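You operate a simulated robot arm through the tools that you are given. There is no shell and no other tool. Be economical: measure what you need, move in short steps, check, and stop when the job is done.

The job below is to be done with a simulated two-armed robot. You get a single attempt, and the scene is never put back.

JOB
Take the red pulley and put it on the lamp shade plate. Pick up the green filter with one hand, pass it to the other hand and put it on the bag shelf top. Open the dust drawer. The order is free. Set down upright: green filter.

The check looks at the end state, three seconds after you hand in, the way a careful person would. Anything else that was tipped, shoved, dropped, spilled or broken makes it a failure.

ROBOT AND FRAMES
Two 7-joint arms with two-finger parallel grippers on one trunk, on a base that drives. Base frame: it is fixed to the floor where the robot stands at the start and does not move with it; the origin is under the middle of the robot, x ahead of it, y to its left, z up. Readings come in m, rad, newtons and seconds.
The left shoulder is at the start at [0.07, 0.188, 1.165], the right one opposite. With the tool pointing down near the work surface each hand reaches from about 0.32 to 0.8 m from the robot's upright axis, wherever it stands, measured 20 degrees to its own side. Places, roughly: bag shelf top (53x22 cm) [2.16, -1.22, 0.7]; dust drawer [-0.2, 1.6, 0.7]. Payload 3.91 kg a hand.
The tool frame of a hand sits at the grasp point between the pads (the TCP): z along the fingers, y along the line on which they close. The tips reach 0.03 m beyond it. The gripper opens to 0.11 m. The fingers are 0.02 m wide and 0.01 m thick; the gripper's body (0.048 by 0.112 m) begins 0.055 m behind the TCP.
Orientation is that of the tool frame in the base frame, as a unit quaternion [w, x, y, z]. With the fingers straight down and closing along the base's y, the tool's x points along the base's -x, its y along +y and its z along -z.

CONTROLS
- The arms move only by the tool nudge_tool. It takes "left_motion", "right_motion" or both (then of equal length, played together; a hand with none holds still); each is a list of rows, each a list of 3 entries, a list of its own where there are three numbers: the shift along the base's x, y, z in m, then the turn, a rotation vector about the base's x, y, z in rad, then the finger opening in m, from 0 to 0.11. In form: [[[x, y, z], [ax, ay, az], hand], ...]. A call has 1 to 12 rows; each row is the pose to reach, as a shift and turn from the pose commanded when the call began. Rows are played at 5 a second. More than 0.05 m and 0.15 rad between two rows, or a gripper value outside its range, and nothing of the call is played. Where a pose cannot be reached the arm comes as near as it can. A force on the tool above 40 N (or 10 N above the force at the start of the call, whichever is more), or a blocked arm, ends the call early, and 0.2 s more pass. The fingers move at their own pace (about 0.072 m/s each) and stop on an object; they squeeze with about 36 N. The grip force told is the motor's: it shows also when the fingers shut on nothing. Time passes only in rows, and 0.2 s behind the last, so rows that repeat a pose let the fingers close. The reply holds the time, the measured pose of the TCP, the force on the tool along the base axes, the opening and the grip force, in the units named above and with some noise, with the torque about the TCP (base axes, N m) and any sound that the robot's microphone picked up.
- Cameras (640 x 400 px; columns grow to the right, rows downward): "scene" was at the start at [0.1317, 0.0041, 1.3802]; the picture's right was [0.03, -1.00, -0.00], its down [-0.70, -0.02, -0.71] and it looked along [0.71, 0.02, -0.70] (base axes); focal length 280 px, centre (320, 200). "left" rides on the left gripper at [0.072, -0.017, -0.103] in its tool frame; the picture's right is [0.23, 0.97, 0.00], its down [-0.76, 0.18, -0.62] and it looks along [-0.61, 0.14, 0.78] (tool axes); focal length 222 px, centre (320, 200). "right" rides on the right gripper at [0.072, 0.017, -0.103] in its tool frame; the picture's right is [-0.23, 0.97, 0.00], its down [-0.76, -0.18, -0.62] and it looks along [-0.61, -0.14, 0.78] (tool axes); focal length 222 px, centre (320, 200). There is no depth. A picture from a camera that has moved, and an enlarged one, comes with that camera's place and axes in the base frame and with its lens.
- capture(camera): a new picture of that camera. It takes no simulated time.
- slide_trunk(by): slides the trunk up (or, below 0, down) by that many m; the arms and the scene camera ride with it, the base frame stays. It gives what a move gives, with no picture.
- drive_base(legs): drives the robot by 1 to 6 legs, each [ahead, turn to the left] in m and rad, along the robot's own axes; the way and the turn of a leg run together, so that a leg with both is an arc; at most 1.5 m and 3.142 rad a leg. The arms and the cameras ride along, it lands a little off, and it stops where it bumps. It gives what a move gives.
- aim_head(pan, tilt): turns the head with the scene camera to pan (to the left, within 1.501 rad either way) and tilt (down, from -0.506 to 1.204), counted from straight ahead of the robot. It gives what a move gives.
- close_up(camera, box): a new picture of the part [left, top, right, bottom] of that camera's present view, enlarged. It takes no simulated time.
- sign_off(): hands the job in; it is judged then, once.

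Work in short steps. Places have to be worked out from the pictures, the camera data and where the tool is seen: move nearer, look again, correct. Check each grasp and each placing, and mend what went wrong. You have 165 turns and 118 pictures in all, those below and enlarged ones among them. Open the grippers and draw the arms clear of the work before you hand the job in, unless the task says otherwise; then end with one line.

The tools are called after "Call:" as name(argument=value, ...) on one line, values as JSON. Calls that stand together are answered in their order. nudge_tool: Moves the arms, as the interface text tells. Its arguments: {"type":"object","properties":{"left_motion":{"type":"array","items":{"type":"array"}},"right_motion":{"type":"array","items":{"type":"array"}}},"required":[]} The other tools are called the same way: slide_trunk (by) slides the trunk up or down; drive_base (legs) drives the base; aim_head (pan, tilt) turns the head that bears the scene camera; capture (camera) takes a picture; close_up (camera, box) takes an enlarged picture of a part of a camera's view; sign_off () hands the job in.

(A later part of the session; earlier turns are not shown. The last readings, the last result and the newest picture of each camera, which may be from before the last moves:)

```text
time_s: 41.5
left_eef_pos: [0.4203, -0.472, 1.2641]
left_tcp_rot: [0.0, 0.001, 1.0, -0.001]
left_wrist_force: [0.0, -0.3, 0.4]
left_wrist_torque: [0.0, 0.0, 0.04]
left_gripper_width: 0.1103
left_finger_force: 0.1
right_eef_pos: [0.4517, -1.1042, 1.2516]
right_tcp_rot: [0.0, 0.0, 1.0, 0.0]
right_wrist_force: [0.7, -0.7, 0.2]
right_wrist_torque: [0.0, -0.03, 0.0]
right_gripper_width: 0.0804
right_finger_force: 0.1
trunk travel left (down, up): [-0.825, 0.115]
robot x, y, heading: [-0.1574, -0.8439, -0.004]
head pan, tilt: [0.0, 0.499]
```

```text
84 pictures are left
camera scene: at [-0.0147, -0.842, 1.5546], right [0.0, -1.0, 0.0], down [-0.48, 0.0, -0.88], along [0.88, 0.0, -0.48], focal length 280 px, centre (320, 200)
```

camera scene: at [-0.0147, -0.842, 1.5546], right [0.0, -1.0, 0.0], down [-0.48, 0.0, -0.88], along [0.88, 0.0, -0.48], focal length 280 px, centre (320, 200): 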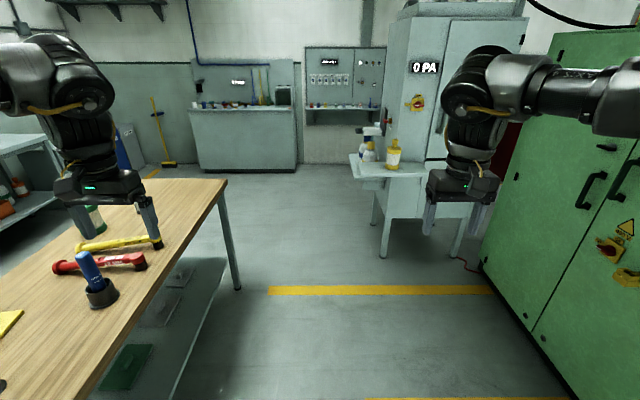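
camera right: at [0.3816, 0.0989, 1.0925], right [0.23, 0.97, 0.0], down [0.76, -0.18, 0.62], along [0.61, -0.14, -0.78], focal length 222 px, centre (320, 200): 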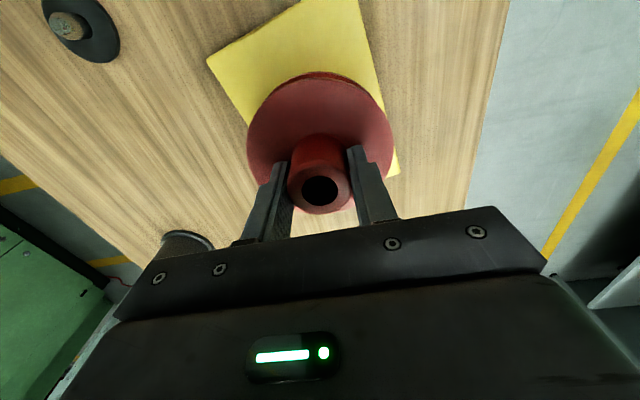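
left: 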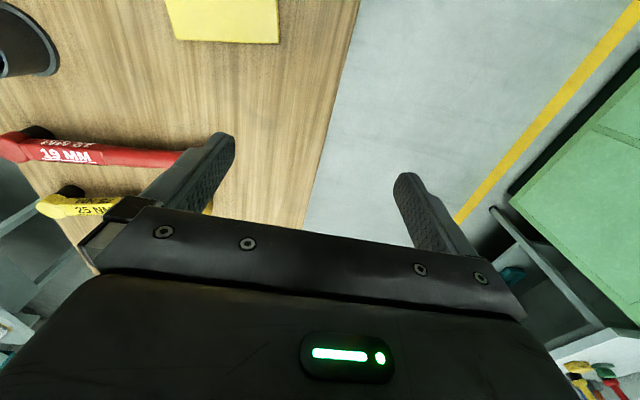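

The aisle is clear. I drive ahead 1.14 m and turn left to face the table by the filter.

Call:
drive_base(legs=[[1.14, 0], [0, 1.575]])

Call:
aim_head(pan=0.0, tilt=0.75)

Call:
capture(camera="scene")

```text
time_s: 51.1
left_eef_pos: [0.6053, -0.2715, 1.2646]
left_tcp_rot: [0.0, 0.711, -0.703, 0.0]
left_wrist_force: [0.1, 0.4, -0.8]
left_wrist_torque: [0.0, -0.02, 0.03]
left_gripper_width: 0.1098
left_finger_force: 0.1
right_eef_pos: [1.2384, -0.2315, 1.2516]
right_tcp_rot: [-0.001, 0.711, -0.703, -0.001]
right_wrist_force: [0.5, -0.6, -0.2]
right_wrist_torque: [-0.06, 0.0, -0.02]
right_gripper_width: 0.0802
right_finger_force: 0.0
trunk travel left (down, up): [-0.825, 0.115]
robot x, y, heading: [0.9875, -0.8438, 1.578]
head pan, tilt: [0.0, 0.499]
```

```text
time_s: 51.9
left_eef_pos: [0.6056, -0.2723, 1.2627]
left_tcp_rot: [0.001, 0.712, -0.702, 0.0]
left_wrist_force: [0.6, -0.4, -0.1]
left_wrist_torque: [0.0, 0.03, 0.0]
left_gripper_width: 0.1099
left_finger_force: 0.1
right_eef_pos: [1.238, -0.2311, 1.2499]
right_tcp_rot: [0.0, 0.711, -0.703, 0.0]
right_wrist_force: [-0.6, 0.4, -0.8]
right_wrist_torque: [0.01, 0.01, 0.0]
right_gripper_width: 0.0797
right_finger_force: 0.1
trunk travel left (down, up): [-0.825, 0.115]
robot x, y, heading: [0.9837, -0.8417, 1.582]
head pan, tilt: [0.0, 0.75]
```

```text
83 pictures are left
camera scene: at [0.9829, -0.7071, 1.5327], right [1.0, 0.01, 0.0], down [0.01, -0.68, -0.73], along [-0.01, 0.73, -0.68], focal length 280 px, centre (320, 200)
```

scene: 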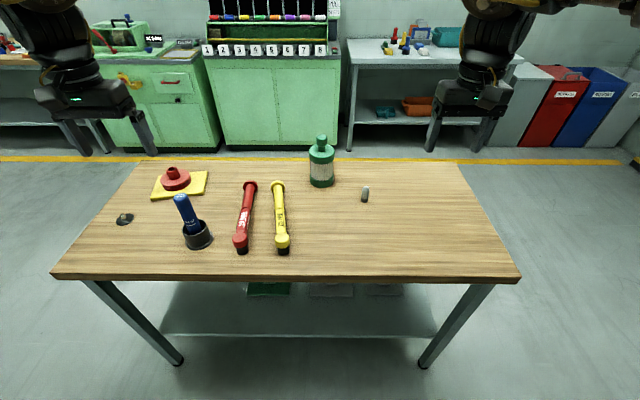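

Filter confirmed at (0.978, 0.12). I move in by 0.26 m so that the right hand can reach it.

Call:
drive_base(legs=[[0.255, 0]])

Call:
capture(camera="scene")

Call:
capture(camera="right")

```text
time_s: 53.8
left_eef_pos: [0.6043, -0.019, 1.2647]
left_tcp_rot: [0.0, 0.71, -0.704, -0.001]
left_wrist_force: [-1.1, -0.4, 0.4]
left_wrist_torque: [0.0, -0.02, 0.03]
left_gripper_width: 0.11
left_finger_force: 0.0
right_eef_pos: [1.2362, 0.0204, 1.2528]
right_tcp_rot: [-0.001, 0.71, -0.704, 0.0]
right_wrist_force: [-0.9, 0.6, -0.3]
right_wrist_torque: [0.05, 0.02, 0.01]
right_gripper_width: 0.0803
right_finger_force: 0.0
trunk travel left (down, up): [-0.825, 0.115]
robot x, y, heading: [0.9813, -0.587, 1.584]
head pan, tilt: [0.0, 0.75]
```

```text
82 pictures are left
camera scene: at [0.9807, -0.4551, 1.5329], right [1.0, 0.01, 0.0], down [0.01, -0.68, -0.73], along [-0.01, 0.73, -0.68], focal length 280 px, centre (320, 200)
```

scene: 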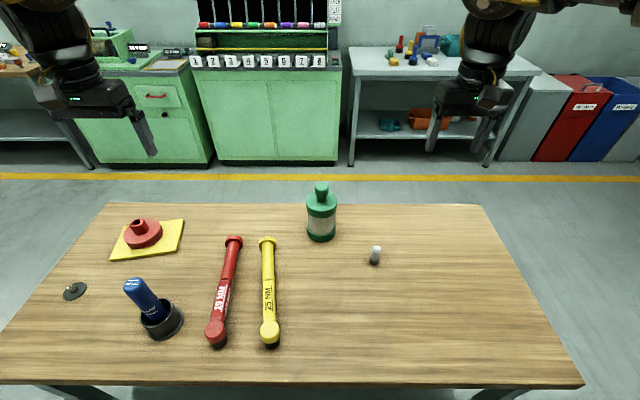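

```text
81 pictures are left
camera right: at [1.22, -0.0528, 1.3558], right [-0.98, 0.22, 0.0], down [0.17, 0.76, 0.62], along [0.13, 0.61, -0.78], focal length 222 px, centre (320, 200)
```

right: 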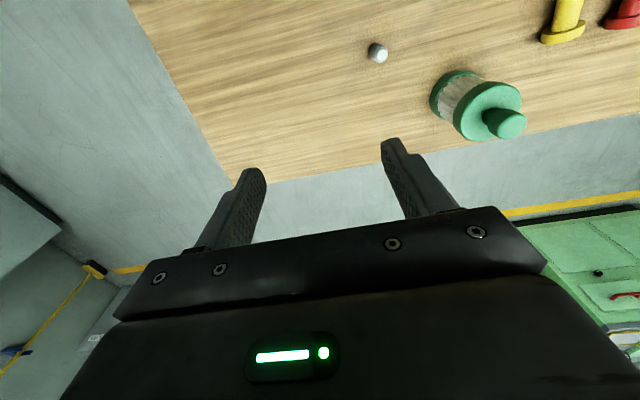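

Knob estimated at (0.98, 0.118). I bring the right hand above it at z 1.13 and recheck.

Call:
nudge_tool(right_motion=[[[-0.04, 0.015, 0], [0, 0, 0], 0.08], [[-0.08, 0.03, 0], [0, 0, 0], 0.08], [[-0.12, 0.045, 0], [0, 0, 0], 0.08], [[-0.16, 0.06, 0], [0, 0, 0], 0.08], [[-0.2, 0.075, 0], [0, 0, 0], 0.08], [[-0.23, 0.09, -0.02], [0, 0, 0], 0.08], [[-0.256, 0.098, -0.06], [0, 0, 0], 0.08], [[-0.256, 0.098, -0.1], [0, 0, 0], 0.08], [[-0.256, 0.098, -0.12], [0, 0, 0], 0.08], [[-0.256, 0.098, -0.12], [0, 0, 0], 0.08]])

Call:
capture(camera="right")

Call:
close_up(camera="scene", box=[240, 90, 400, 250])

```text
time_s: 56.0
left_eef_pos: [0.6014, -0.0171, 1.263]
left_tcp_rot: [-0.001, 0.711, -0.703, 0.001]
left_wrist_force: [-0.6, -0.6, -0.6]
left_wrist_torque: [-0.01, -0.01, -0.03]
left_gripper_width: 0.1101
left_finger_force: 0.0
right_eef_pos: [0.9822, 0.0754, 1.1286]
right_tcp_rot: [-0.001, 0.711, -0.703, 0.0]
right_wrist_force: [0.6, -0.3, -0.3]
right_wrist_torque: [0.0, 0.02, 0.03]
right_gripper_width: 0.08
right_finger_force: 0.1
right hand out of reach, approached as far as the arm can: row 4, 5, 6, 7, 8, 9, 10
trunk travel left (down, up): [-0.825, 0.115]
robot x, y, heading: [0.9838, -0.5881, 1.585]
head pan, tilt: [0.0, 0.75]
```

```text
80 pictures are left
camera right: at [0.9672, 0.0025, 1.232], right [-0.98, 0.22, 0.0], down [0.17, 0.76, 0.62], along [0.14, 0.61, -0.78], focal length 222 px, centre (320, 200)
```

right: 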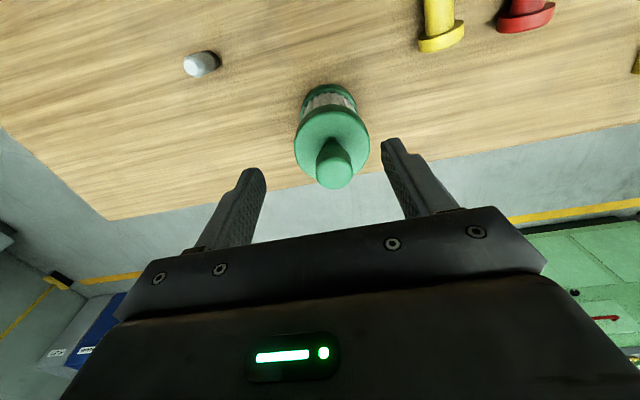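

```text
2.50 times, centred on (320, 170) of scene
camera zoom: at [0.9787, -0.4531, 1.5327], right [1.0, 0.01, 0.0], down [0.01, -0.68, -0.73], along [-0.01, 0.73, -0.68], focal length 701 px, centre (320, 275)
```

zoom: 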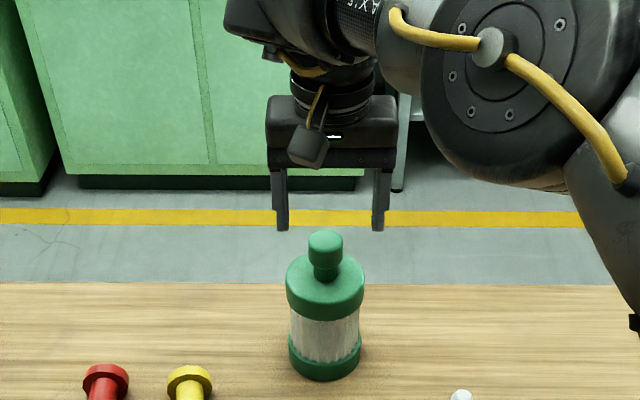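

The arm is at full stretch with the trunk this high (4 cm short). I pull the hand back, lower the trunk 0.13 m and approach again.

Call:
nudge_tool(right_motion=[[[0, -0.04, 0.03], [0, 0, 0], 0.08], [[0, -0.08, 0.07], [0, 0, 0], 0.08], [[0, -0.1, 0.11], [0, 0, 0], 0.08], [[0, -0.12, 0.13], [0, 0, 0], 0.08], [[0, -0.12, 0.13], [0, 0, 0], 0.08]])

Call:
slide_trunk(by=-0.13)

```text
refused: row 2 steps farther than a row can; nothing moved
```

```text
time_s: 57.5
left_eef_pos: [0.6031, -0.0169, 1.1347]
left_tcp_rot: [0.0, 0.711, -0.703, 0.0]
left_wrist_force: [-0.1, 0.2, -0.3]
left_wrist_torque: [0.0, 0.0, 0.02]
left_gripper_width: 0.11
left_finger_force: 0.0
right_eef_pos: [0.9858, 0.0757, 0.9994]
right_tcp_rot: [0.0, 0.711, -0.703, 0.001]
right_wrist_force: [0.4, 0.9, -0.7]
right_wrist_torque: [0.0, 0.01, 0.01]
right_gripper_width: 0.0799
right_finger_force: 0.1
trunk travel left (down, up): [-0.695, 0.245]
robot x, y, heading: [0.9845, -0.5872, 1.58]
head pan, tilt: [0.0, 0.75]
```

A step was refused but the trunk still went down; forces are nil. I check that nothing was touched.

Call:
capture(camera="right")

Call:
close_up(camera="scene", box=[220, 130, 440, 290])

```text
78 pictures are left
camera right: at [0.9688, 0.0025, 1.1023], right [-0.98, 0.22, 0.0], down [0.17, 0.76, 0.62], along [0.13, 0.61, -0.78], focal length 222 px, centre (320, 200)
```

right: 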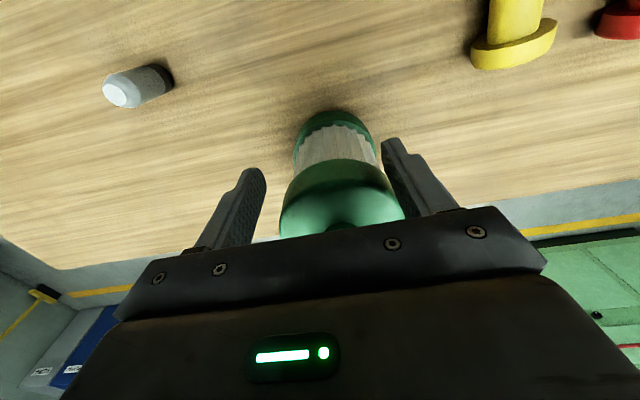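

```text
2.50 times, centred on (330, 210) of scene
camera zoom: at [0.9805, -0.4531, 1.4027], right [1.0, 0.01, 0.0], down [0.01, -0.68, -0.73], along [-0.01, 0.73, -0.68], focal length 701 px, centre (295, 175)
```

zoom: 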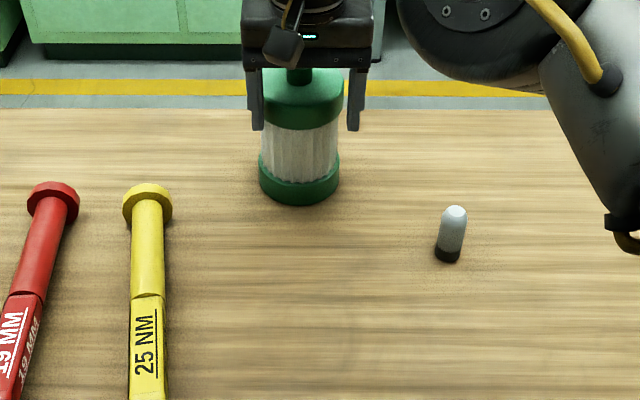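

Nothing was touched. I retreat in -y, rise, then approach over the knob.

Call:
nudge_tool(right_motion=[[[0, -0.04, 0], [0, 0, 0], 0.08], [[0, -0.08, 0], [0, 0, 0], 0.08], [[0, -0.08, 0.04], [0, 0, 0], 0.08], [[0, -0.08, 0.08], [0, 0, 0], 0.08], [[0, -0.08, 0.105], [0, 0, 0], 0.08], [[-0.002, -0.035, 0.105], [0, 0, 0], 0.08], [[-0.005, 0.005, 0.105], [0, 0, 0], 0.08], [[-0.006, 0.042, 0.105], [0, 0, 0], 0.08], [[-0.006, 0.042, 0.105], [0, 0, 0], 0.08]])

Call:
capture(camera="right")

```text
time_s: 59.5
left_eef_pos: [0.6005, -0.0164, 1.1333]
left_tcp_rot: [-0.001, 0.711, -0.704, 0.0]
left_wrist_force: [0.6, -0.4, 0.1]
left_wrist_torque: [0.04, 0.0, 0.03]
left_gripper_width: 0.1101
left_finger_force: 0.1
right_eef_pos: [0.9793, 0.057, 1.0898]
right_tcp_rot: [-0.001, 0.711, -0.703, 0.001]
right_wrist_force: [-1.2, 0.4, -0.8]
right_wrist_torque: [-0.02, -0.01, 0.01]
right_gripper_width: 0.0799
right_finger_force: 0.1
right hand out of reach, approached as far as the arm can: row 7, 8, 9
trunk travel left (down, up): [-0.695, 0.245]
robot x, y, heading: [0.9817, -0.589, 1.578]
head pan, tilt: [0.0, 0.75]
```

```text
76 pictures are left
camera right: at [0.9629, -0.0152, 1.1931], right [-0.98, 0.22, 0.0], down [0.17, 0.76, 0.62], along [0.14, 0.61, -0.78], focal length 222 px, centre (320, 200)
```

right: 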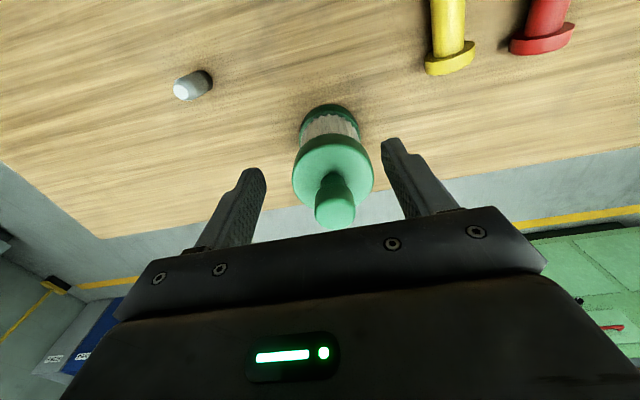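

Reach shrank with the lower trunk. I back the hand off, raise the trunk by 0.1 and edge the base 5 cm nearer.

Call:
nudge_tool(right_motion=[[[0, -0.04, 0], [0, 0, 0], 0.08], [[0, -0.08, 0], [0, 0, 0], 0.08], [[0, -0.1, 0], [0, 0, 0], 0.08]])

Call:
slide_trunk(by=0.1)

Call:
drive_base(legs=[[0.05, 0]])

```text
time_s: 60.3
left_eef_pos: [0.6027, -0.0168, 1.1344]
left_tcp_rot: [0.0, 0.71, -0.704, 0.0]
left_wrist_force: [0.1, 0.3, 0.1]
left_wrist_torque: [-0.02, -0.01, -0.02]
left_gripper_width: 0.1102
left_finger_force: 0.0
right_eef_pos: [0.9815, -0.0438, 1.0911]
right_tcp_rot: [-0.001, 0.71, -0.704, -0.001]
right_wrist_force: [0.3, -1.0, -0.5]
right_wrist_torque: [0.02, 0.02, 0.0]
right_gripper_width: 0.0803
right_finger_force: 0.0
trunk travel left (down, up): [-0.695, 0.245]
robot x, y, heading: [0.9808, -0.5899, 1.586]
head pan, tilt: [0.0, 0.75]
```

```text
time_s: 61.7
left_eef_pos: [0.603, -0.0157, 1.234]
left_tcp_rot: [0.0, 0.711, -0.704, 0.0]
left_wrist_force: [-0.4, -0.7, -0.2]
left_wrist_torque: [0.0, -0.01, -0.02]
left_gripper_width: 0.1099
left_finger_force: 0.1
right_eef_pos: [0.9825, -0.0427, 1.1907]
right_tcp_rot: [0.0, 0.71, -0.704, 0.0]
right_wrist_force: [-0.8, -0.4, 0.1]
right_wrist_torque: [0.02, -0.04, -0.02]
right_gripper_width: 0.0804
right_finger_force: 0.0
trunk travel left (down, up): [-0.795, 0.145]
robot x, y, heading: [0.9848, -0.5894, 1.58]
head pan, tilt: [0.0, 0.75]
```

```text
time_s: 62.6
left_eef_pos: [0.6015, 0.0243, 1.2404]
left_tcp_rot: [-0.004, 0.711, -0.703, -0.002]
left_wrist_force: [-0.9, -0.6, 1.0]
left_wrist_torque: [0.0, -0.05, 0.01]
left_gripper_width: 0.11
left_finger_force: 0.1
right_eef_pos: [0.9805, -0.0013, 1.1946]
right_tcp_rot: [-0.003, 0.712, -0.702, -0.003]
right_wrist_force: [-0.1, 0.2, 0.6]
right_wrist_torque: [0.02, 0.03, 0.03]
right_gripper_width: 0.0797
right_finger_force: 0.1
trunk travel left (down, up): [-0.795, 0.145]
robot x, y, heading: [0.9826, -0.5332, 1.583]
head pan, tilt: [0.0, 0.75]
```

The pose shifted oddly (hands 5 mm up, slight tilt), perhaps base touching the table. I look and let it settle.

Call:
nudge_tool(right_motion=[[[0, 0, 0], [0, 0, 0], 0.08]])

Call:
capture(camera="scene")

Call:
aim_head(pan=0, tilt=1.2)

Call:
capture(camera="scene")

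```text
time_s: 63.0
left_eef_pos: [0.6017, 0.0357, 1.234]
left_tcp_rot: [0.0, 0.71, -0.704, -0.001]
left_wrist_force: [0.7, 0.8, -0.7]
left_wrist_torque: [-0.09, 0.01, 0.03]
left_gripper_width: 0.1103
left_finger_force: 0.1
right_eef_pos: [0.9829, 0.0096, 1.1905]
right_tcp_rot: [0.0, 0.712, -0.702, 0.0]
right_wrist_force: [-0.3, 0.3, -0.6]
right_wrist_torque: [-0.05, -0.01, 0.02]
right_gripper_width: 0.0801
right_finger_force: 0.0
trunk travel left (down, up): [-0.795, 0.145]
robot x, y, heading: [0.9818, -0.5353, 1.577]
head pan, tilt: [0.0, 0.75]
```

```text
75 pictures are left
camera scene: at [0.9798, -0.3927, 1.5016], right [1.0, 0.01, 0.0], down [0.01, -0.69, -0.73], along [-0.01, 0.73, -0.69], focal length 280 px, centre (320, 200)
```

scene: 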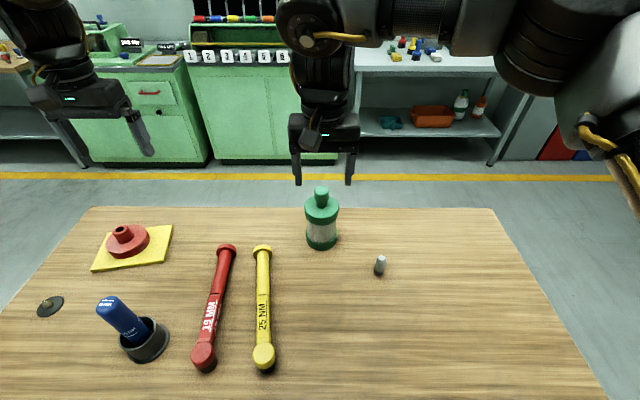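

```text
time_s: 63.9
left_eef_pos: [0.6023, 0.0255, 1.2383]
left_tcp_rot: [-0.003, 0.711, -0.704, -0.003]
left_wrist_force: [0.4, -0.7, -0.3]
left_wrist_torque: [-0.01, -0.01, 0.02]
left_gripper_width: 0.11
left_finger_force: 0.0
right_eef_pos: [0.9819, -0.0008, 1.1946]
right_tcp_rot: [-0.003, 0.712, -0.702, -0.003]
right_wrist_force: [-0.8, 0.7, -0.1]
right_wrist_torque: [0.04, -0.01, -0.02]
right_gripper_width: 0.0801
right_finger_force: 0.1
trunk travel left (down, up): [-0.795, 0.145]
robot x, y, heading: [0.9835, -0.5359, 1.575]
head pan, tilt: [0.0, 1.201]
```

```text
74 pictures are left
camera scene: at [0.9804, -0.4314, 1.4712], right [1.0, 0.01, 0.0], down [0.01, -0.93, -0.36], along [0.0, 0.36, -0.93], focal length 280 px, centre (320, 200)
```

scene: 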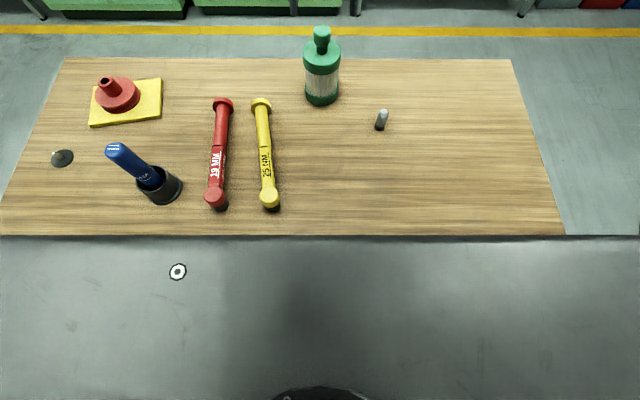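

The robot seems to rock slightly, likely grazing the table edge. I back off 2.5 cm and see whether readings steady.

Call:
drive_base(legs=[[-0.025, 0]])

Call:
nudge_tool(right_motion=[[[0, 0, 0], [0, 0, 0], 0.08], [[0, 0, 0], [0, 0, 0], 0.08]])

Call:
aim_head(pan=0, tilt=0.8)

Call:
capture(camera="right")

```text
time_s: 64.7
left_eef_pos: [0.6026, 0.0078, 1.235]
left_tcp_rot: [-0.002, 0.71, -0.704, 0.0]
left_wrist_force: [0.2, 0.3, -0.3]
left_wrist_torque: [-0.06, -0.03, 0.02]
left_gripper_width: 0.11
left_finger_force: 0.0
right_eef_pos: [0.9816, -0.0182, 1.1918]
right_tcp_rot: [0.0, 0.712, -0.703, -0.001]
right_wrist_force: [-0.6, 0.7, 0.0]
right_wrist_torque: [-0.06, 0.04, -0.01]
right_gripper_width: 0.0799
right_finger_force: 0.1
trunk travel left (down, up): [-0.795, 0.145]
robot x, y, heading: [0.9798, -0.5647, 1.582]
head pan, tilt: [0.0, 1.201]
```

```text
time_s: 65.3
left_eef_pos: [0.6016, 0.0037, 1.2364]
left_tcp_rot: [-0.002, 0.71, -0.704, -0.001]
left_wrist_force: [1.4, 0.3, -1.3]
left_wrist_torque: [-0.04, 0.0, 0.0]
left_gripper_width: 0.1097
left_finger_force: 0.0
right_eef_pos: [0.9828, -0.0227, 1.193]
right_tcp_rot: [-0.001, 0.711, -0.703, -0.002]
right_wrist_force: [-0.8, 0.9, 0.0]
right_wrist_torque: [-0.06, 0.0, 0.01]
right_gripper_width: 0.08
right_finger_force: 0.0
trunk travel left (down, up): [-0.795, 0.145]
robot x, y, heading: [0.9818, -0.5628, 1.578]
head pan, tilt: [0.0, 1.201]
```

```text
time_s: 66.2
left_eef_pos: [0.6026, 0.0012, 1.2394]
left_tcp_rot: [-0.003, 0.71, -0.704, -0.002]
left_wrist_force: [0.0, 0.4, 0.8]
left_wrist_torque: [0.04, -0.02, 0.02]
left_gripper_width: 0.1101
left_finger_force: 0.1
right_eef_pos: [0.9831, -0.0247, 1.1929]
right_tcp_rot: [-0.002, 0.711, -0.703, -0.002]
right_wrist_force: [-0.4, 0.9, 0.5]
right_wrist_torque: [0.0, -0.01, 0.01]
right_gripper_width: 0.0797
right_finger_force: 0.0
trunk travel left (down, up): [-0.795, 0.145]
robot x, y, heading: [0.9824, -0.5623, 1.58]
head pan, tilt: [0.0, 0.799]
```

```text
73 pictures are left
camera right: at [0.9664, -0.0984, 1.297], right [-0.98, 0.22, 0.0], down [0.17, 0.76, 0.63], along [0.13, 0.61, -0.78], focal length 222 px, centre (320, 200)
```

right: 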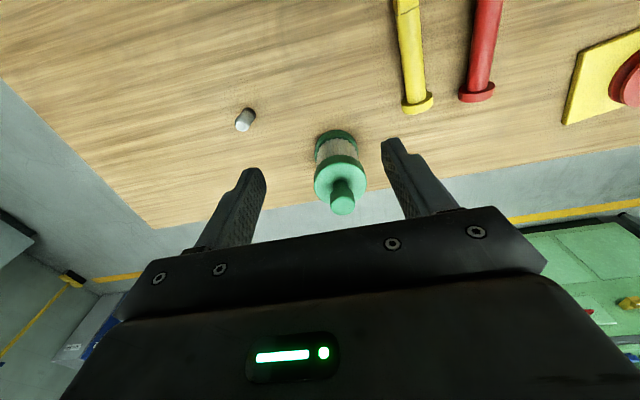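

Still slightly tilted, so I retreat 4 cm and instead turn left 0.28 rad, which puts the filter on the right arm's own side where its reach is longer.

Call:
drive_base(legs=[[-0.04, 0], [0, 0.28]])

Call:
capture(camera="scene")

```text
time_s: 68.0
left_eef_pos: [0.4625, -0.1671, 1.2392]
left_tcp_rot: [-0.003, 0.802, -0.598, -0.003]
left_wrist_force: [-0.2, -0.7, -0.8]
left_wrist_torque: [0.01, 0.01, 0.01]
left_gripper_width: 0.11
left_finger_force: 0.0
right_eef_pos: [0.833, -0.0858, 1.1952]
right_tcp_rot: [-0.003, 0.802, -0.597, -0.003]
right_wrist_force: [0.2, 0.1, 0.1]
right_wrist_torque: [0.06, -0.01, 0.01]
right_gripper_width: 0.0802
right_finger_force: 0.0
trunk travel left (down, up): [-0.795, 0.145]
robot x, y, heading: [0.9822, -0.5999, 1.863]
head pan, tilt: [0.0, 0.799]
```

```text
72 pictures are left
camera scene: at [0.9451, -0.4775, 1.4989], right [0.96, 0.29, 0.0], down [0.2, -0.69, -0.7], along [-0.2, 0.67, -0.72], focal length 280 px, centre (320, 200)
```

scene: 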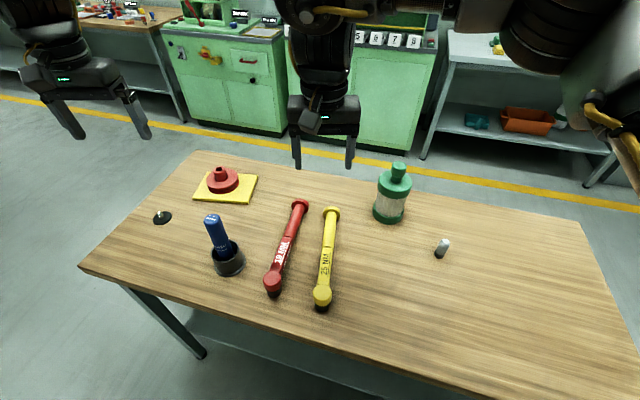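

Now the hand goes over the knob, aiming for (0.98, 0.117, 1.12).

Call:
nudge_tool(right_motion=[[[0.025, 0.034, -0.01], [0, 0, 0], 0.08], [[0.05, 0.068, -0.02], [0, 0, 0], 0.08], [[0.075, 0.102, -0.03], [0, 0, 0], 0.08], [[0.1, 0.136, -0.045], [0, 0, 0], 0.08], [[0.125, 0.17, -0.06], [0, 0, 0], 0.08], [[0.147, 0.203, -0.075], [0, 0, 0], 0.08], [[0.147, 0.203, -0.075], [0, 0, 0], 0.08], [[0.147, 0.203, -0.075], [0, 0, 0], 0.08]])

Call:
capture(camera="right")

Call:
close_up(camera="scene", box=[300, 60, 500, 240])

```text
time_s: 69.8
left_eef_pos: [0.463, -0.1651, 1.2381]
left_tcp_rot: [-0.002, 0.802, -0.597, -0.003]
left_wrist_force: [0.3, -0.3, 0.0]
left_wrist_torque: [0.02, 0.04, -0.02]
left_gripper_width: 0.11
left_finger_force: 0.1
right_eef_pos: [0.9816, 0.1177, 1.1189]
right_tcp_rot: [-0.001, 0.803, -0.596, -0.003]
right_wrist_force: [-0.4, 0.0, -0.4]
right_wrist_torque: [-0.01, -0.01, -0.01]
right_gripper_width: 0.08
right_finger_force: 0.1
trunk travel left (down, up): [-0.795, 0.145]
robot x, y, heading: [0.9815, -0.6, 1.861]
head pan, tilt: [0.0, 0.799]
```

```text
71 pictures are left
camera right: at [0.9867, 0.0426, 1.222], right [-1.0, -0.06, 0.0], down [-0.05, 0.78, 0.63], along [-0.04, 0.63, -0.78], focal length 222 px, centre (320, 200)
```

right: 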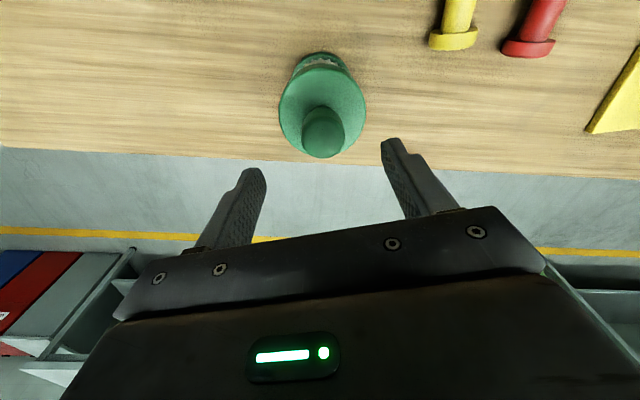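

```text
2.22 times, centred on (400, 150) of scene
camera zoom: at [0.9457, -0.4755, 1.4987], right [0.96, 0.29, 0.0], down [0.2, -0.69, -0.7], along [-0.2, 0.67, -0.72], focal length 623 px, centre (142, 311)
```

zoom: 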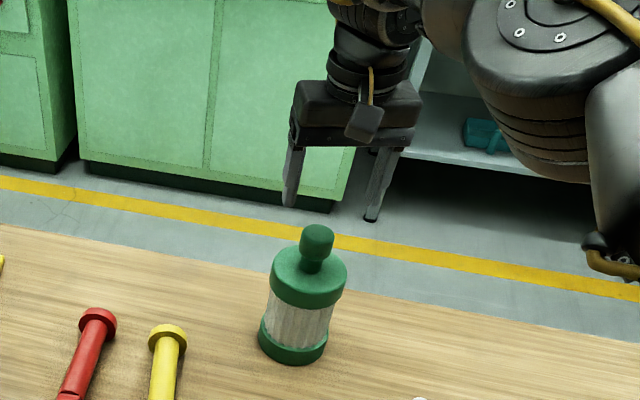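

In reach, with the knob directly below at (0.980, 0.121). I descend to z ≈ 1.03.

Call:
nudge_tool(right_motion=[[[-0.001, 0.002, -0.03], [0, 0, 0], 0.08], [[-0.001, 0.003, -0.06], [0, 0, 0], 0.08], [[-0.001, 0.003, -0.088], [0, 0, 0], 0.08], [[-0.001, 0.003, -0.088], [0, 0, 0], 0.08]])

Call:
capture(camera="right")

Call:
close_up(camera="scene", box=[340, 100, 460, 240])

```text
time_s: 70.8
left_eef_pos: [0.4627, -0.1641, 1.238]
left_tcp_rot: [-0.002, 0.802, -0.598, -0.002]
left_wrist_force: [-0.3, 0.0, 0.5]
left_wrist_torque: [0.01, 0.02, -0.03]
left_gripper_width: 0.11
left_finger_force: 0.0
right_eef_pos: [0.9788, 0.1211, 1.0304]
right_tcp_rot: [-0.002, 0.803, -0.596, -0.003]
right_wrist_force: [-0.9, -0.3, 0.4]
right_wrist_torque: [-0.01, -0.03, 0.02]
right_gripper_width: 0.08
right_finger_force: 0.1
trunk travel left (down, up): [-0.795, 0.145]
robot x, y, heading: [0.9816, -0.6054, 1.856]
head pan, tilt: [0.0, 0.799]
```

```text
69 pictures are left
camera right: at [0.9846, 0.0456, 1.1342], right [-1.0, -0.06, 0.0], down [-0.05, 0.78, 0.63], along [-0.04, 0.63, -0.78], focal length 222 px, centre (320, 200)
```

right: 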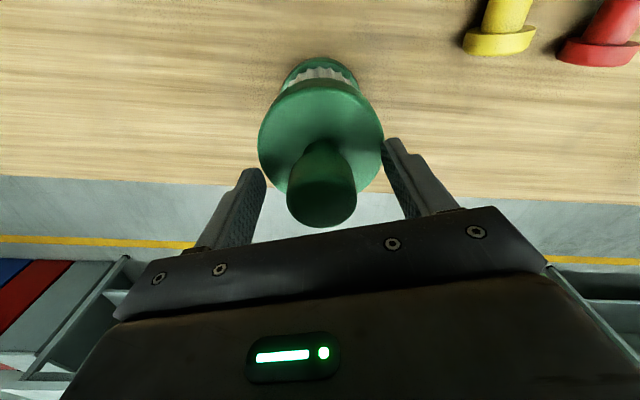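

```text
2.86 times, centred on (400, 170) of scene
camera zoom: at [0.9446, -0.4754, 1.4987], right [0.96, 0.29, 0.0], down [0.2, -0.69, -0.7], along [-0.2, 0.67, -0.72], focal length 801 px, centre (91, 286)
```

zoom: 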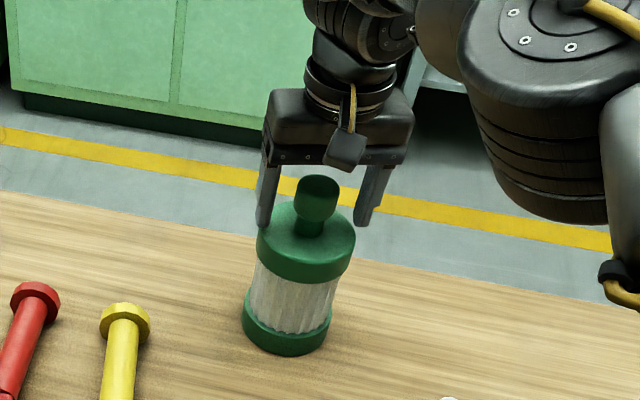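

Knob is between the pads. I close and lift a bit.

Call:
nudge_tool(right_motion=[[[0, 0, 0], [0, 0, 0], 0.05], [[0, 0, 0], [0, 0, 0], 0.02], [[0, 0, 0], [0, 0, 0], 0.0], [[0, 0, 0], [0, 0, 0], 0.0]])

Call:
nudge_tool(right_motion=[[[0, 0, 0.02], [0, 0, 0], 0.0], [[0, 0, 0.05], [0, 0, 0], 0.0], [[0, 0, 0.09], [0, 0, 0], 0.0], [[0, 0, 0.12], [0, 0, 0], 0.0], [[0, 0, 0.12], [0, 0, 0], 0.0]])

Call:
capture(camera="right")

Call:
capture(camera="scene")

```text
time_s: 71.8
left_eef_pos: [0.4612, -0.1649, 1.2385]
left_tcp_rot: [-0.002, 0.802, -0.598, -0.003]
left_wrist_force: [0.4, 0.1, 0.8]
left_wrist_torque: [0.01, -0.02, 0.03]
left_gripper_width: 0.11
left_finger_force: 0.1
right_eef_pos: [0.9795, 0.121, 1.0315]
right_tcp_rot: [-0.002, 0.803, -0.596, -0.003]
right_wrist_force: [-1.5, -0.4, -0.4]
right_wrist_torque: [0.03, 0.03, 0.04]
right_gripper_width: 0.0367
right_finger_force: 36.1
trunk travel left (down, up): [-0.795, 0.145]
robot x, y, heading: [0.9809, -0.602, 1.861]
head pan, tilt: [0.0, 0.799]
```

```text
time_s: 73.0
left_eef_pos: [0.4622, -0.1644, 1.2379]
left_tcp_rot: [-0.002, 0.802, -0.598, -0.002]
left_wrist_force: [0.3, -0.7, -0.5]
left_wrist_torque: [-0.03, -0.02, 0.01]
left_gripper_width: 0.1099
left_finger_force: 0.1
right_eef_pos: [0.9809, 0.1215, 1.1499]
right_tcp_rot: [-0.002, 0.802, -0.597, -0.002]
right_wrist_force: [0.3, 0.1, -3.7]
right_wrist_torque: [0.02, 0.0, 0.02]
right_gripper_width: 0.0366
right_finger_force: 35.9
trunk travel left (down, up): [-0.795, 0.145]
robot x, y, heading: [0.9865, -0.6067, 1.865]
head pan, tilt: [0.0, 0.799]
```

```text
67 pictures are left
camera right: at [0.9851, 0.0468, 1.2532], right [-1.0, -0.06, 0.0], down [-0.05, 0.78, 0.63], along [-0.04, 0.63, -0.78], focal length 222 px, centre (320, 200)
```

right: 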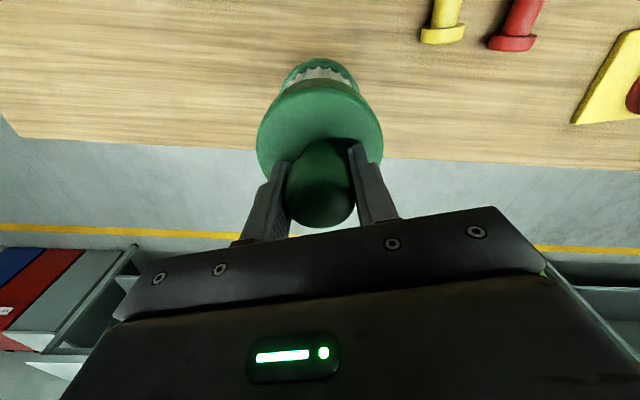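

```text
66 pictures are left
camera scene: at [0.9447, -0.474, 1.4985], right [0.96, 0.29, 0.0], down [0.2, -0.69, -0.7], along [-0.2, 0.67, -0.72], focal length 280 px, centre (320, 200)
```

scene: 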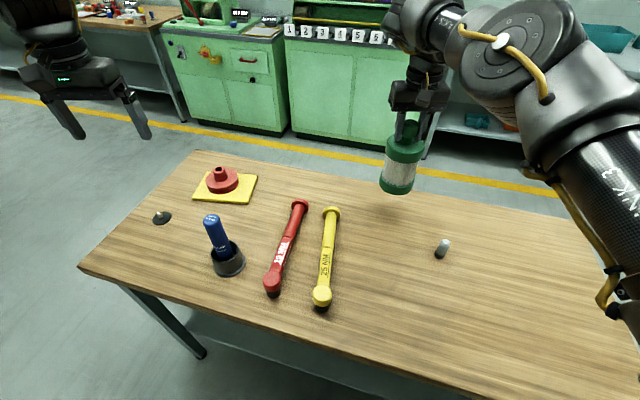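

Filter is held (3.7 N). I retract it toward the body and up, then back away from the table for the handover.

Call:
nudge_tool(right_motion=[[[0.01, -0.035, 0.02], [0, 0, 0], 0.0], [[0.02, -0.07, 0.035], [0, 0, 0], 0.0], [[0.03, -0.105, 0.05], [0, 0, 0], 0.0], [[0.04, -0.14, 0.06], [0, 0, 0], 0.0], [[0.05, -0.175, 0.06], [0, 0, 0], 0.0], [[0.057, -0.192, 0.06], [0, 0, 0], 0.0]])

Call:
drive_base(legs=[[-0.4, 0]])

Call:
capture(camera="scene")

```text
time_s: 74.4
left_eef_pos: [0.4611, -0.1653, 1.237]
left_tcp_rot: [-0.002, 0.802, -0.597, -0.002]
left_wrist_force: [0.6, 0.1, 0.0]
left_wrist_torque: [0.01, 0.0, -0.01]
left_gripper_width: 0.11
left_finger_force: 0.0
right_eef_pos: [1.0369, -0.0707, 1.2117]
right_tcp_rot: [-0.002, 0.802, -0.597, -0.002]
right_wrist_force: [0.0, 0.2, -4.1]
right_wrist_torque: [0.02, -0.02, 0.02]
right_gripper_width: 0.0366
right_finger_force: 36.3
trunk travel left (down, up): [-0.795, 0.145]
robot x, y, heading: [0.9833, -0.5982, 1.864]
head pan, tilt: [0.0, 0.799]
```

```text
time_s: 76.9
left_eef_pos: [0.5769, -0.5489, 1.238]
left_tcp_rot: [-0.002, 0.802, -0.597, -0.003]
left_wrist_force: [-0.6, 0.3, 0.1]
left_wrist_torque: [-0.03, 0.02, 0.0]
left_gripper_width: 0.1102
left_finger_force: 0.1
right_eef_pos: [1.15, -0.454, 1.2105]
right_tcp_rot: [-0.001, 0.802, -0.597, -0.002]
right_wrist_force: [-0.3, 0.7, -3.0]
right_wrist_torque: [-0.01, 0.0, 0.01]
right_gripper_width: 0.0367
right_finger_force: 36.1
trunk travel left (down, up): [-0.795, 0.145]
robot x, y, heading: [1.0987, -0.9892, 1.863]
head pan, tilt: [0.0, 0.799]
```

```text
65 pictures are left
camera scene: at [1.0591, -0.858, 1.4984], right [0.96, 0.29, 0.0], down [0.21, -0.69, -0.7], along [-0.2, 0.67, -0.72], focal length 280 px, centre (320, 200)
```

scene: 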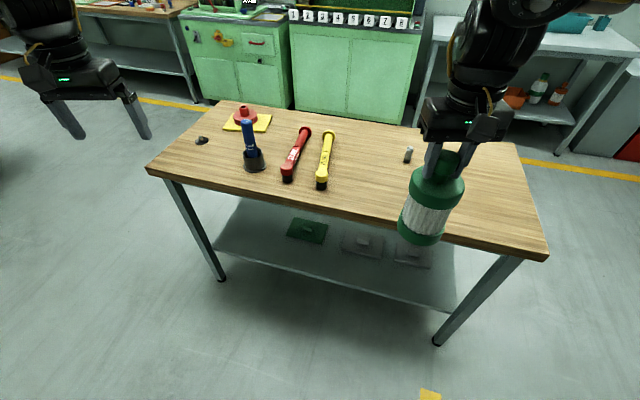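

I turn to face +x (toward the shelf) for the handover, where all axes align with the base frame.

Call:
drive_base(legs=[[0, -1.863], [-0.1, 0]])

Call:
aim_head(pan=0, tilt=0.6)

Call:
capture(camera="scene")

```text
time_s: 82.6
left_eef_pos: [1.5793, -0.6224, 1.2347]
left_tcp_rot: [0.001, 0.01, 1.0, 0.0]
left_wrist_force: [-0.3, 0.5, -0.2]
left_wrist_torque: [0.02, 0.07, 0.03]
left_gripper_width: 0.1098
left_finger_force: 0.1
right_eef_pos: [1.4932, -1.1985, 1.2092]
right_tcp_rot: [0.001, 0.009, 1.0, 0.0]
right_wrist_force: [0.8, 0.2, -2.0]
right_wrist_torque: [0.02, -0.01, 0.0]
right_gripper_width: 0.0365
right_finger_force: 35.7
trunk travel left (down, up): [-0.795, 0.145]
robot x, y, heading: [1.0002, -0.9841, -0.02]
head pan, tilt: [0.0, 0.799]
```

```text
time_s: 83.3
left_eef_pos: [1.5706, -0.6226, 1.2388]
left_tcp_rot: [0.004, 0.01, 1.0, 0.001]
left_wrist_force: [-0.6, 0.5, 0.3]
left_wrist_torque: [0.0, -0.02, 0.02]
left_gripper_width: 0.1097
left_finger_force: 0.1
right_eef_pos: [1.4863, -1.1988, 1.2116]
right_tcp_rot: [0.005, 0.009, 1.0, 0.0]
right_wrist_force: [-1.0, 0.0, -4.0]
right_wrist_torque: [-0.02, 0.0, -0.05]
right_gripper_width: 0.0364
right_finger_force: 35.7
trunk travel left (down, up): [-0.795, 0.145]
robot x, y, heading: [1.0007, -0.9866, -0.021]
head pan, tilt: [0.0, 0.6]
```

```text
64 pictures are left
camera scene: at [1.1347, -0.9863, 1.5157], right [-0.02, -1.0, 0.0], down [-0.56, 0.01, -0.83], along [0.83, -0.02, -0.56], focal length 280 px, centre (320, 200)
```

scene: 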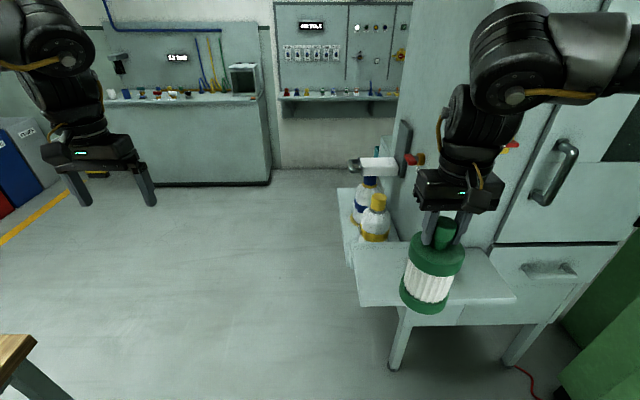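

I look closer at the shelf structure to see which surface is the bag shelf top.

Call:
close_up(camera="scene", box=[320, 130, 560, 330])

```text
2.00 times, centred on (440, 230) of scene
camera zoom: at [1.1347, -0.9863, 1.5157], right [-0.02, -1.0, 0.0], down [-0.56, 0.01, -0.83], along [0.83, -0.02, -0.56], focal length 560 px, centre (80, 140)
```

zoom: 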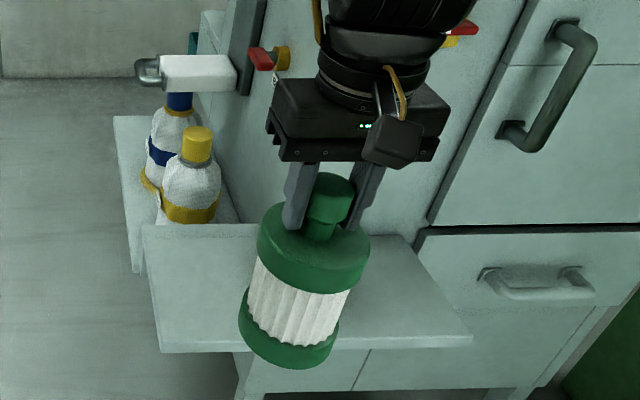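

Handover first. I rotate the left hand to point forward-right and 25° downward with the fingers closing horizontally, keeping it away from the filter.

Call:
nudge_tool(left_motion=[[[-0.01, 0, -0.01], [-0.0439, -0.1207, -0.0689], 0.11], [[-0.02, 0, -0.02], [-0.0878, -0.2413, -0.1378], 0.11], [[-0.03, 0, -0.03], [-0.1317, -0.362, -0.2068], 0.11], [[-0.04, 0, -0.04], [-0.1756, -0.4826, -0.2757], 0.11], [[-0.05, 0, -0.05], [-0.2196, -0.6033, -0.3446], 0.11], [[-0.06, 0, -0.06], [-0.2635, -0.7239, -0.4135], 0.11], [[-0.07, 0, -0.07], [-0.3074, -0.8446, -0.4825], 0.11], [[-0.08, 0, -0.08], [-0.3513, -0.9652, -0.5514], 0.11], [[-0.1, 0, -0.1], [-0.3952, -1.0859, -0.6203], 0.11], [[-0.1, 0, -0.1], [-0.3952, -1.0859, -0.6203], 0.11]])

Call:
capture(camera="left")

Call:
capture(camera="scene")

```text
time_s: 85.5
left_eef_pos: [1.4739, -0.6225, 1.1377]
left_tcp_rot: [0.51, 0.296, 0.788, -0.18]
left_wrist_force: [-0.4, 0.0, 0.3]
left_wrist_torque: [-0.02, -0.02, 0.01]
left_gripper_width: 0.1099
left_finger_force: 0.1
right_eef_pos: [1.4875, -1.1996, 1.2108]
right_tcp_rot: [0.003, 0.008, 1.0, -0.001]
right_wrist_force: [1.3, -1.7, -3.4]
right_wrist_torque: [0.06, 0.03, 0.05]
right_gripper_width: 0.0363
right_finger_force: 36.1
trunk travel left (down, up): [-0.795, 0.145]
robot x, y, heading: [0.9985, -0.9849, -0.024]
head pan, tilt: [0.0, 0.6]
```

```text
62 pictures are left
camera left: at [1.3683, -0.5551, 1.1161], right [0.56, 0.8, -0.19], down [-0.09, 0.28, 0.96], along [0.82, -0.52, 0.23], focal length 222 px, centre (320, 200)
```

left: 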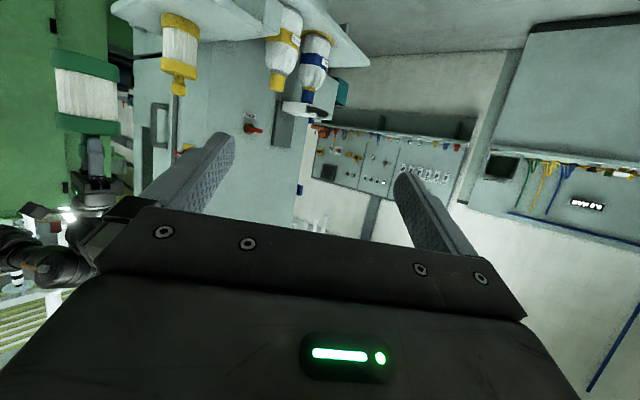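

```text
61 pictures are left
camera scene: at [1.1373, -0.9865, 1.5154], right [-0.02, -1.0, 0.0], down [-0.57, 0.01, -0.82], along [0.82, -0.02, -0.57], focal length 280 px, centre (320, 200)
```

scene: 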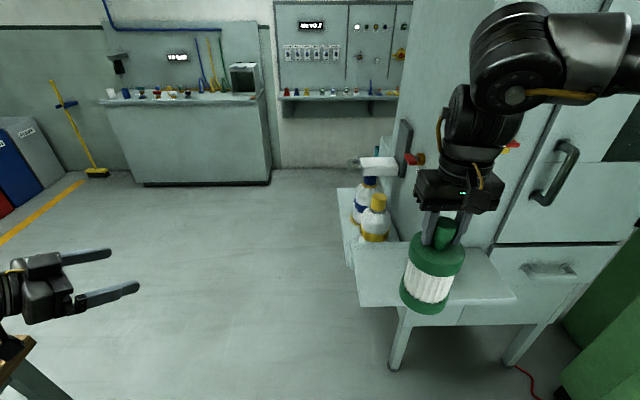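

The left hand orientation works. I bring the filter to about (1.58, -1.00) and the left hand to a pre-grasp point 16 cm short of it at pleat height.

Call:
nudge_tool(left_motion=[[[-0.003, -0.04, -0.008], [0, 0, 0], 0.11], [[-0.006, -0.085, -0.016], [0, 0, 0], 0.11], [[-0.009, -0.13, -0.024], [0, 0, 0], 0.11], [[-0.012, -0.175, -0.032], [0, 0, 0], 0.11], [[-0.015, -0.22, -0.04], [0, 0, 0], 0.11], [[-0.017, -0.25, -0.044], [0, 0, 0], 0.11], [[-0.017, -0.2745, -0.044], [0, 0, 0], 0.11], [[-0.017, -0.2745, -0.044], [0, 0, 0], 0.11]], right_motion=[[[0.016, 0.035, 0], [0, 0, 0], 0.0], [[0.032, 0.07, 0], [0, 0, 0], 0.0], [[0.048, 0.105, 0], [0, 0, 0], 0.0], [[0.064, 0.14, 0], [0, 0, 0], 0.0], [[0.08, 0.175, 0], [0, 0, 0], 0.0], [[0.0925, 0.2, 0], [0, 0, 0], 0.0], [[0.0925, 0.2, 0], [0, 0, 0], 0.0], [[0.0925, 0.2, 0], [0, 0, 0], 0.0]])

Call:
capture(camera="left")

Call:
capture(camera="scene")

```text
time_s: 87.3
left_eef_pos: [1.4582, -0.898, 1.0953]
left_tcp_rot: [0.509, 0.296, 0.788, -0.18]
left_wrist_force: [0.2, -0.3, -0.1]
left_wrist_torque: [0.0, 0.02, -0.02]
left_gripper_width: 0.1098
left_finger_force: 0.0
left hand out of reach, approached as far as the arm can: row 4, 5, 6
right_eef_pos: [1.58, -1.0009, 1.2108]
right_tcp_rot: [0.004, 0.008, 1.0, 0.001]
right_wrist_force: [0.5, -0.8, -3.2]
right_wrist_torque: [0.02, -0.03, -0.03]
right_gripper_width: 0.0364
right_finger_force: 36.3
trunk travel left (down, up): [-0.795, 0.145]
robot x, y, heading: [0.9963, -0.9888, -0.024]
head pan, tilt: [0.0, 0.6]
```

```text
60 pictures are left
camera left: at [1.3517, -0.8308, 1.0724], right [0.56, 0.8, -0.19], down [-0.09, 0.28, 0.96], along [0.82, -0.52, 0.23], focal length 222 px, centre (320, 200)
```

left: 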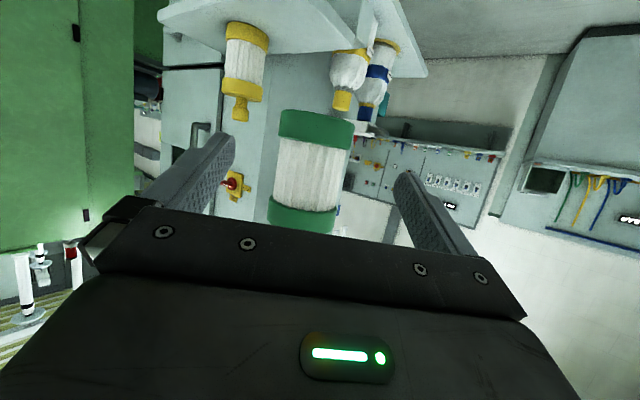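

```text
59 pictures are left
camera scene: at [1.1372, -0.9874, 1.5154], right [-0.02, -1.0, 0.0], down [-0.57, 0.01, -0.82], along [0.82, -0.02, -0.57], focal length 280 px, centre (320, 200)
```

scene: 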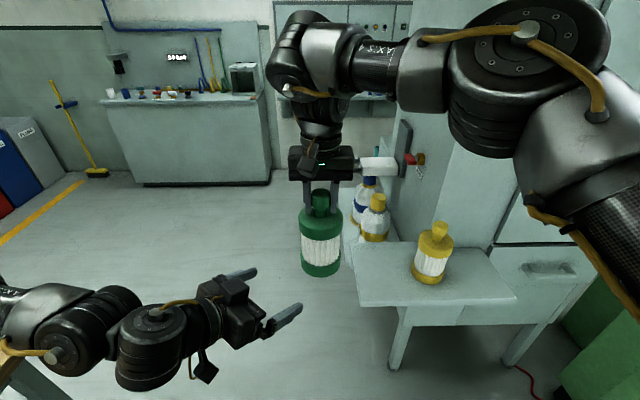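

The alignment checks out (pleats appear at column 308 as predicted). I advance the left hand horizontally 0.145 m around the pleated body.

Call:
nudge_tool(left_motion=[[[0.0275, -0.0231, 0], [0, 0, 0], 0.11], [[0.055, -0.0462, 0], [0, 0, 0], 0.11], [[0.083, -0.07, 0], [0, 0, 0], 0.11], [[0.1, -0.084, 0], [0, 0, 0], 0.11], [[0.111, -0.0932, 0], [0, 0, 0], 0.11], [[0.111, -0.0932, 0], [0, 0, 0], 0.11]])

Call:
capture(camera="left")

Call:
close_up(camera="scene", box=[200, 120, 440, 320])

```text
time_s: 88.7
left_eef_pos: [1.566, -0.9906, 1.0943]
left_tcp_rot: [0.509, 0.296, 0.788, -0.181]
left_wrist_force: [0.2, 0.6, 0.6]
left_wrist_torque: [-0.01, -0.03, 0.02]
left_gripper_width: 0.1099
left_finger_force: 0.0
right_eef_pos: [1.5788, -0.9975, 1.2123]
right_tcp_rot: [0.003, 0.009, 1.0, 0.0]
right_wrist_force: [-0.1, -0.7, -2.9]
right_wrist_torque: [-0.01, -0.02, 0.0]
right_gripper_width: 0.0364
right_finger_force: 36.3
trunk travel left (down, up): [-0.795, 0.145]
robot x, y, heading: [0.9958, -0.9828, -0.02]
head pan, tilt: [0.0, 0.6]
```

```text
58 pictures are left
camera left: at [1.4614, -0.9228, 1.0725], right [0.56, 0.8, -0.19], down [-0.09, 0.28, 0.95], along [0.82, -0.52, 0.23], focal length 222 px, centre (320, 200)
```

left: 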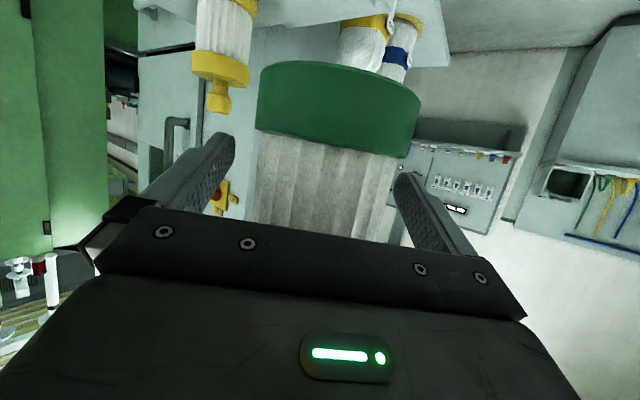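

```text
2.00 times, centred on (320, 220) of scene
camera zoom: at [1.1364, -0.9854, 1.5155], right [-0.02, -1.0, 0.0], down [-0.57, 0.01, -0.82], along [0.82, -0.02, -0.57], focal length 560 px, centre (320, 160)
```

zoom: 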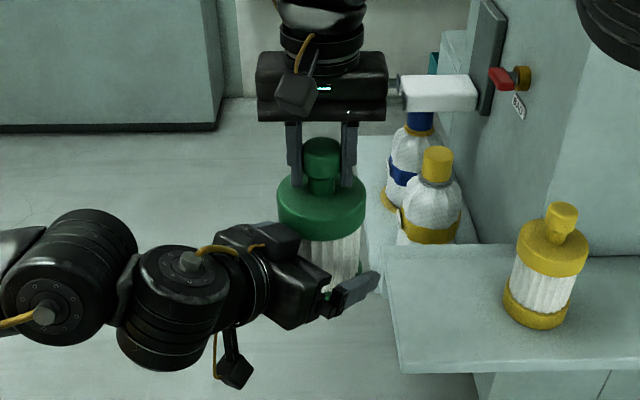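

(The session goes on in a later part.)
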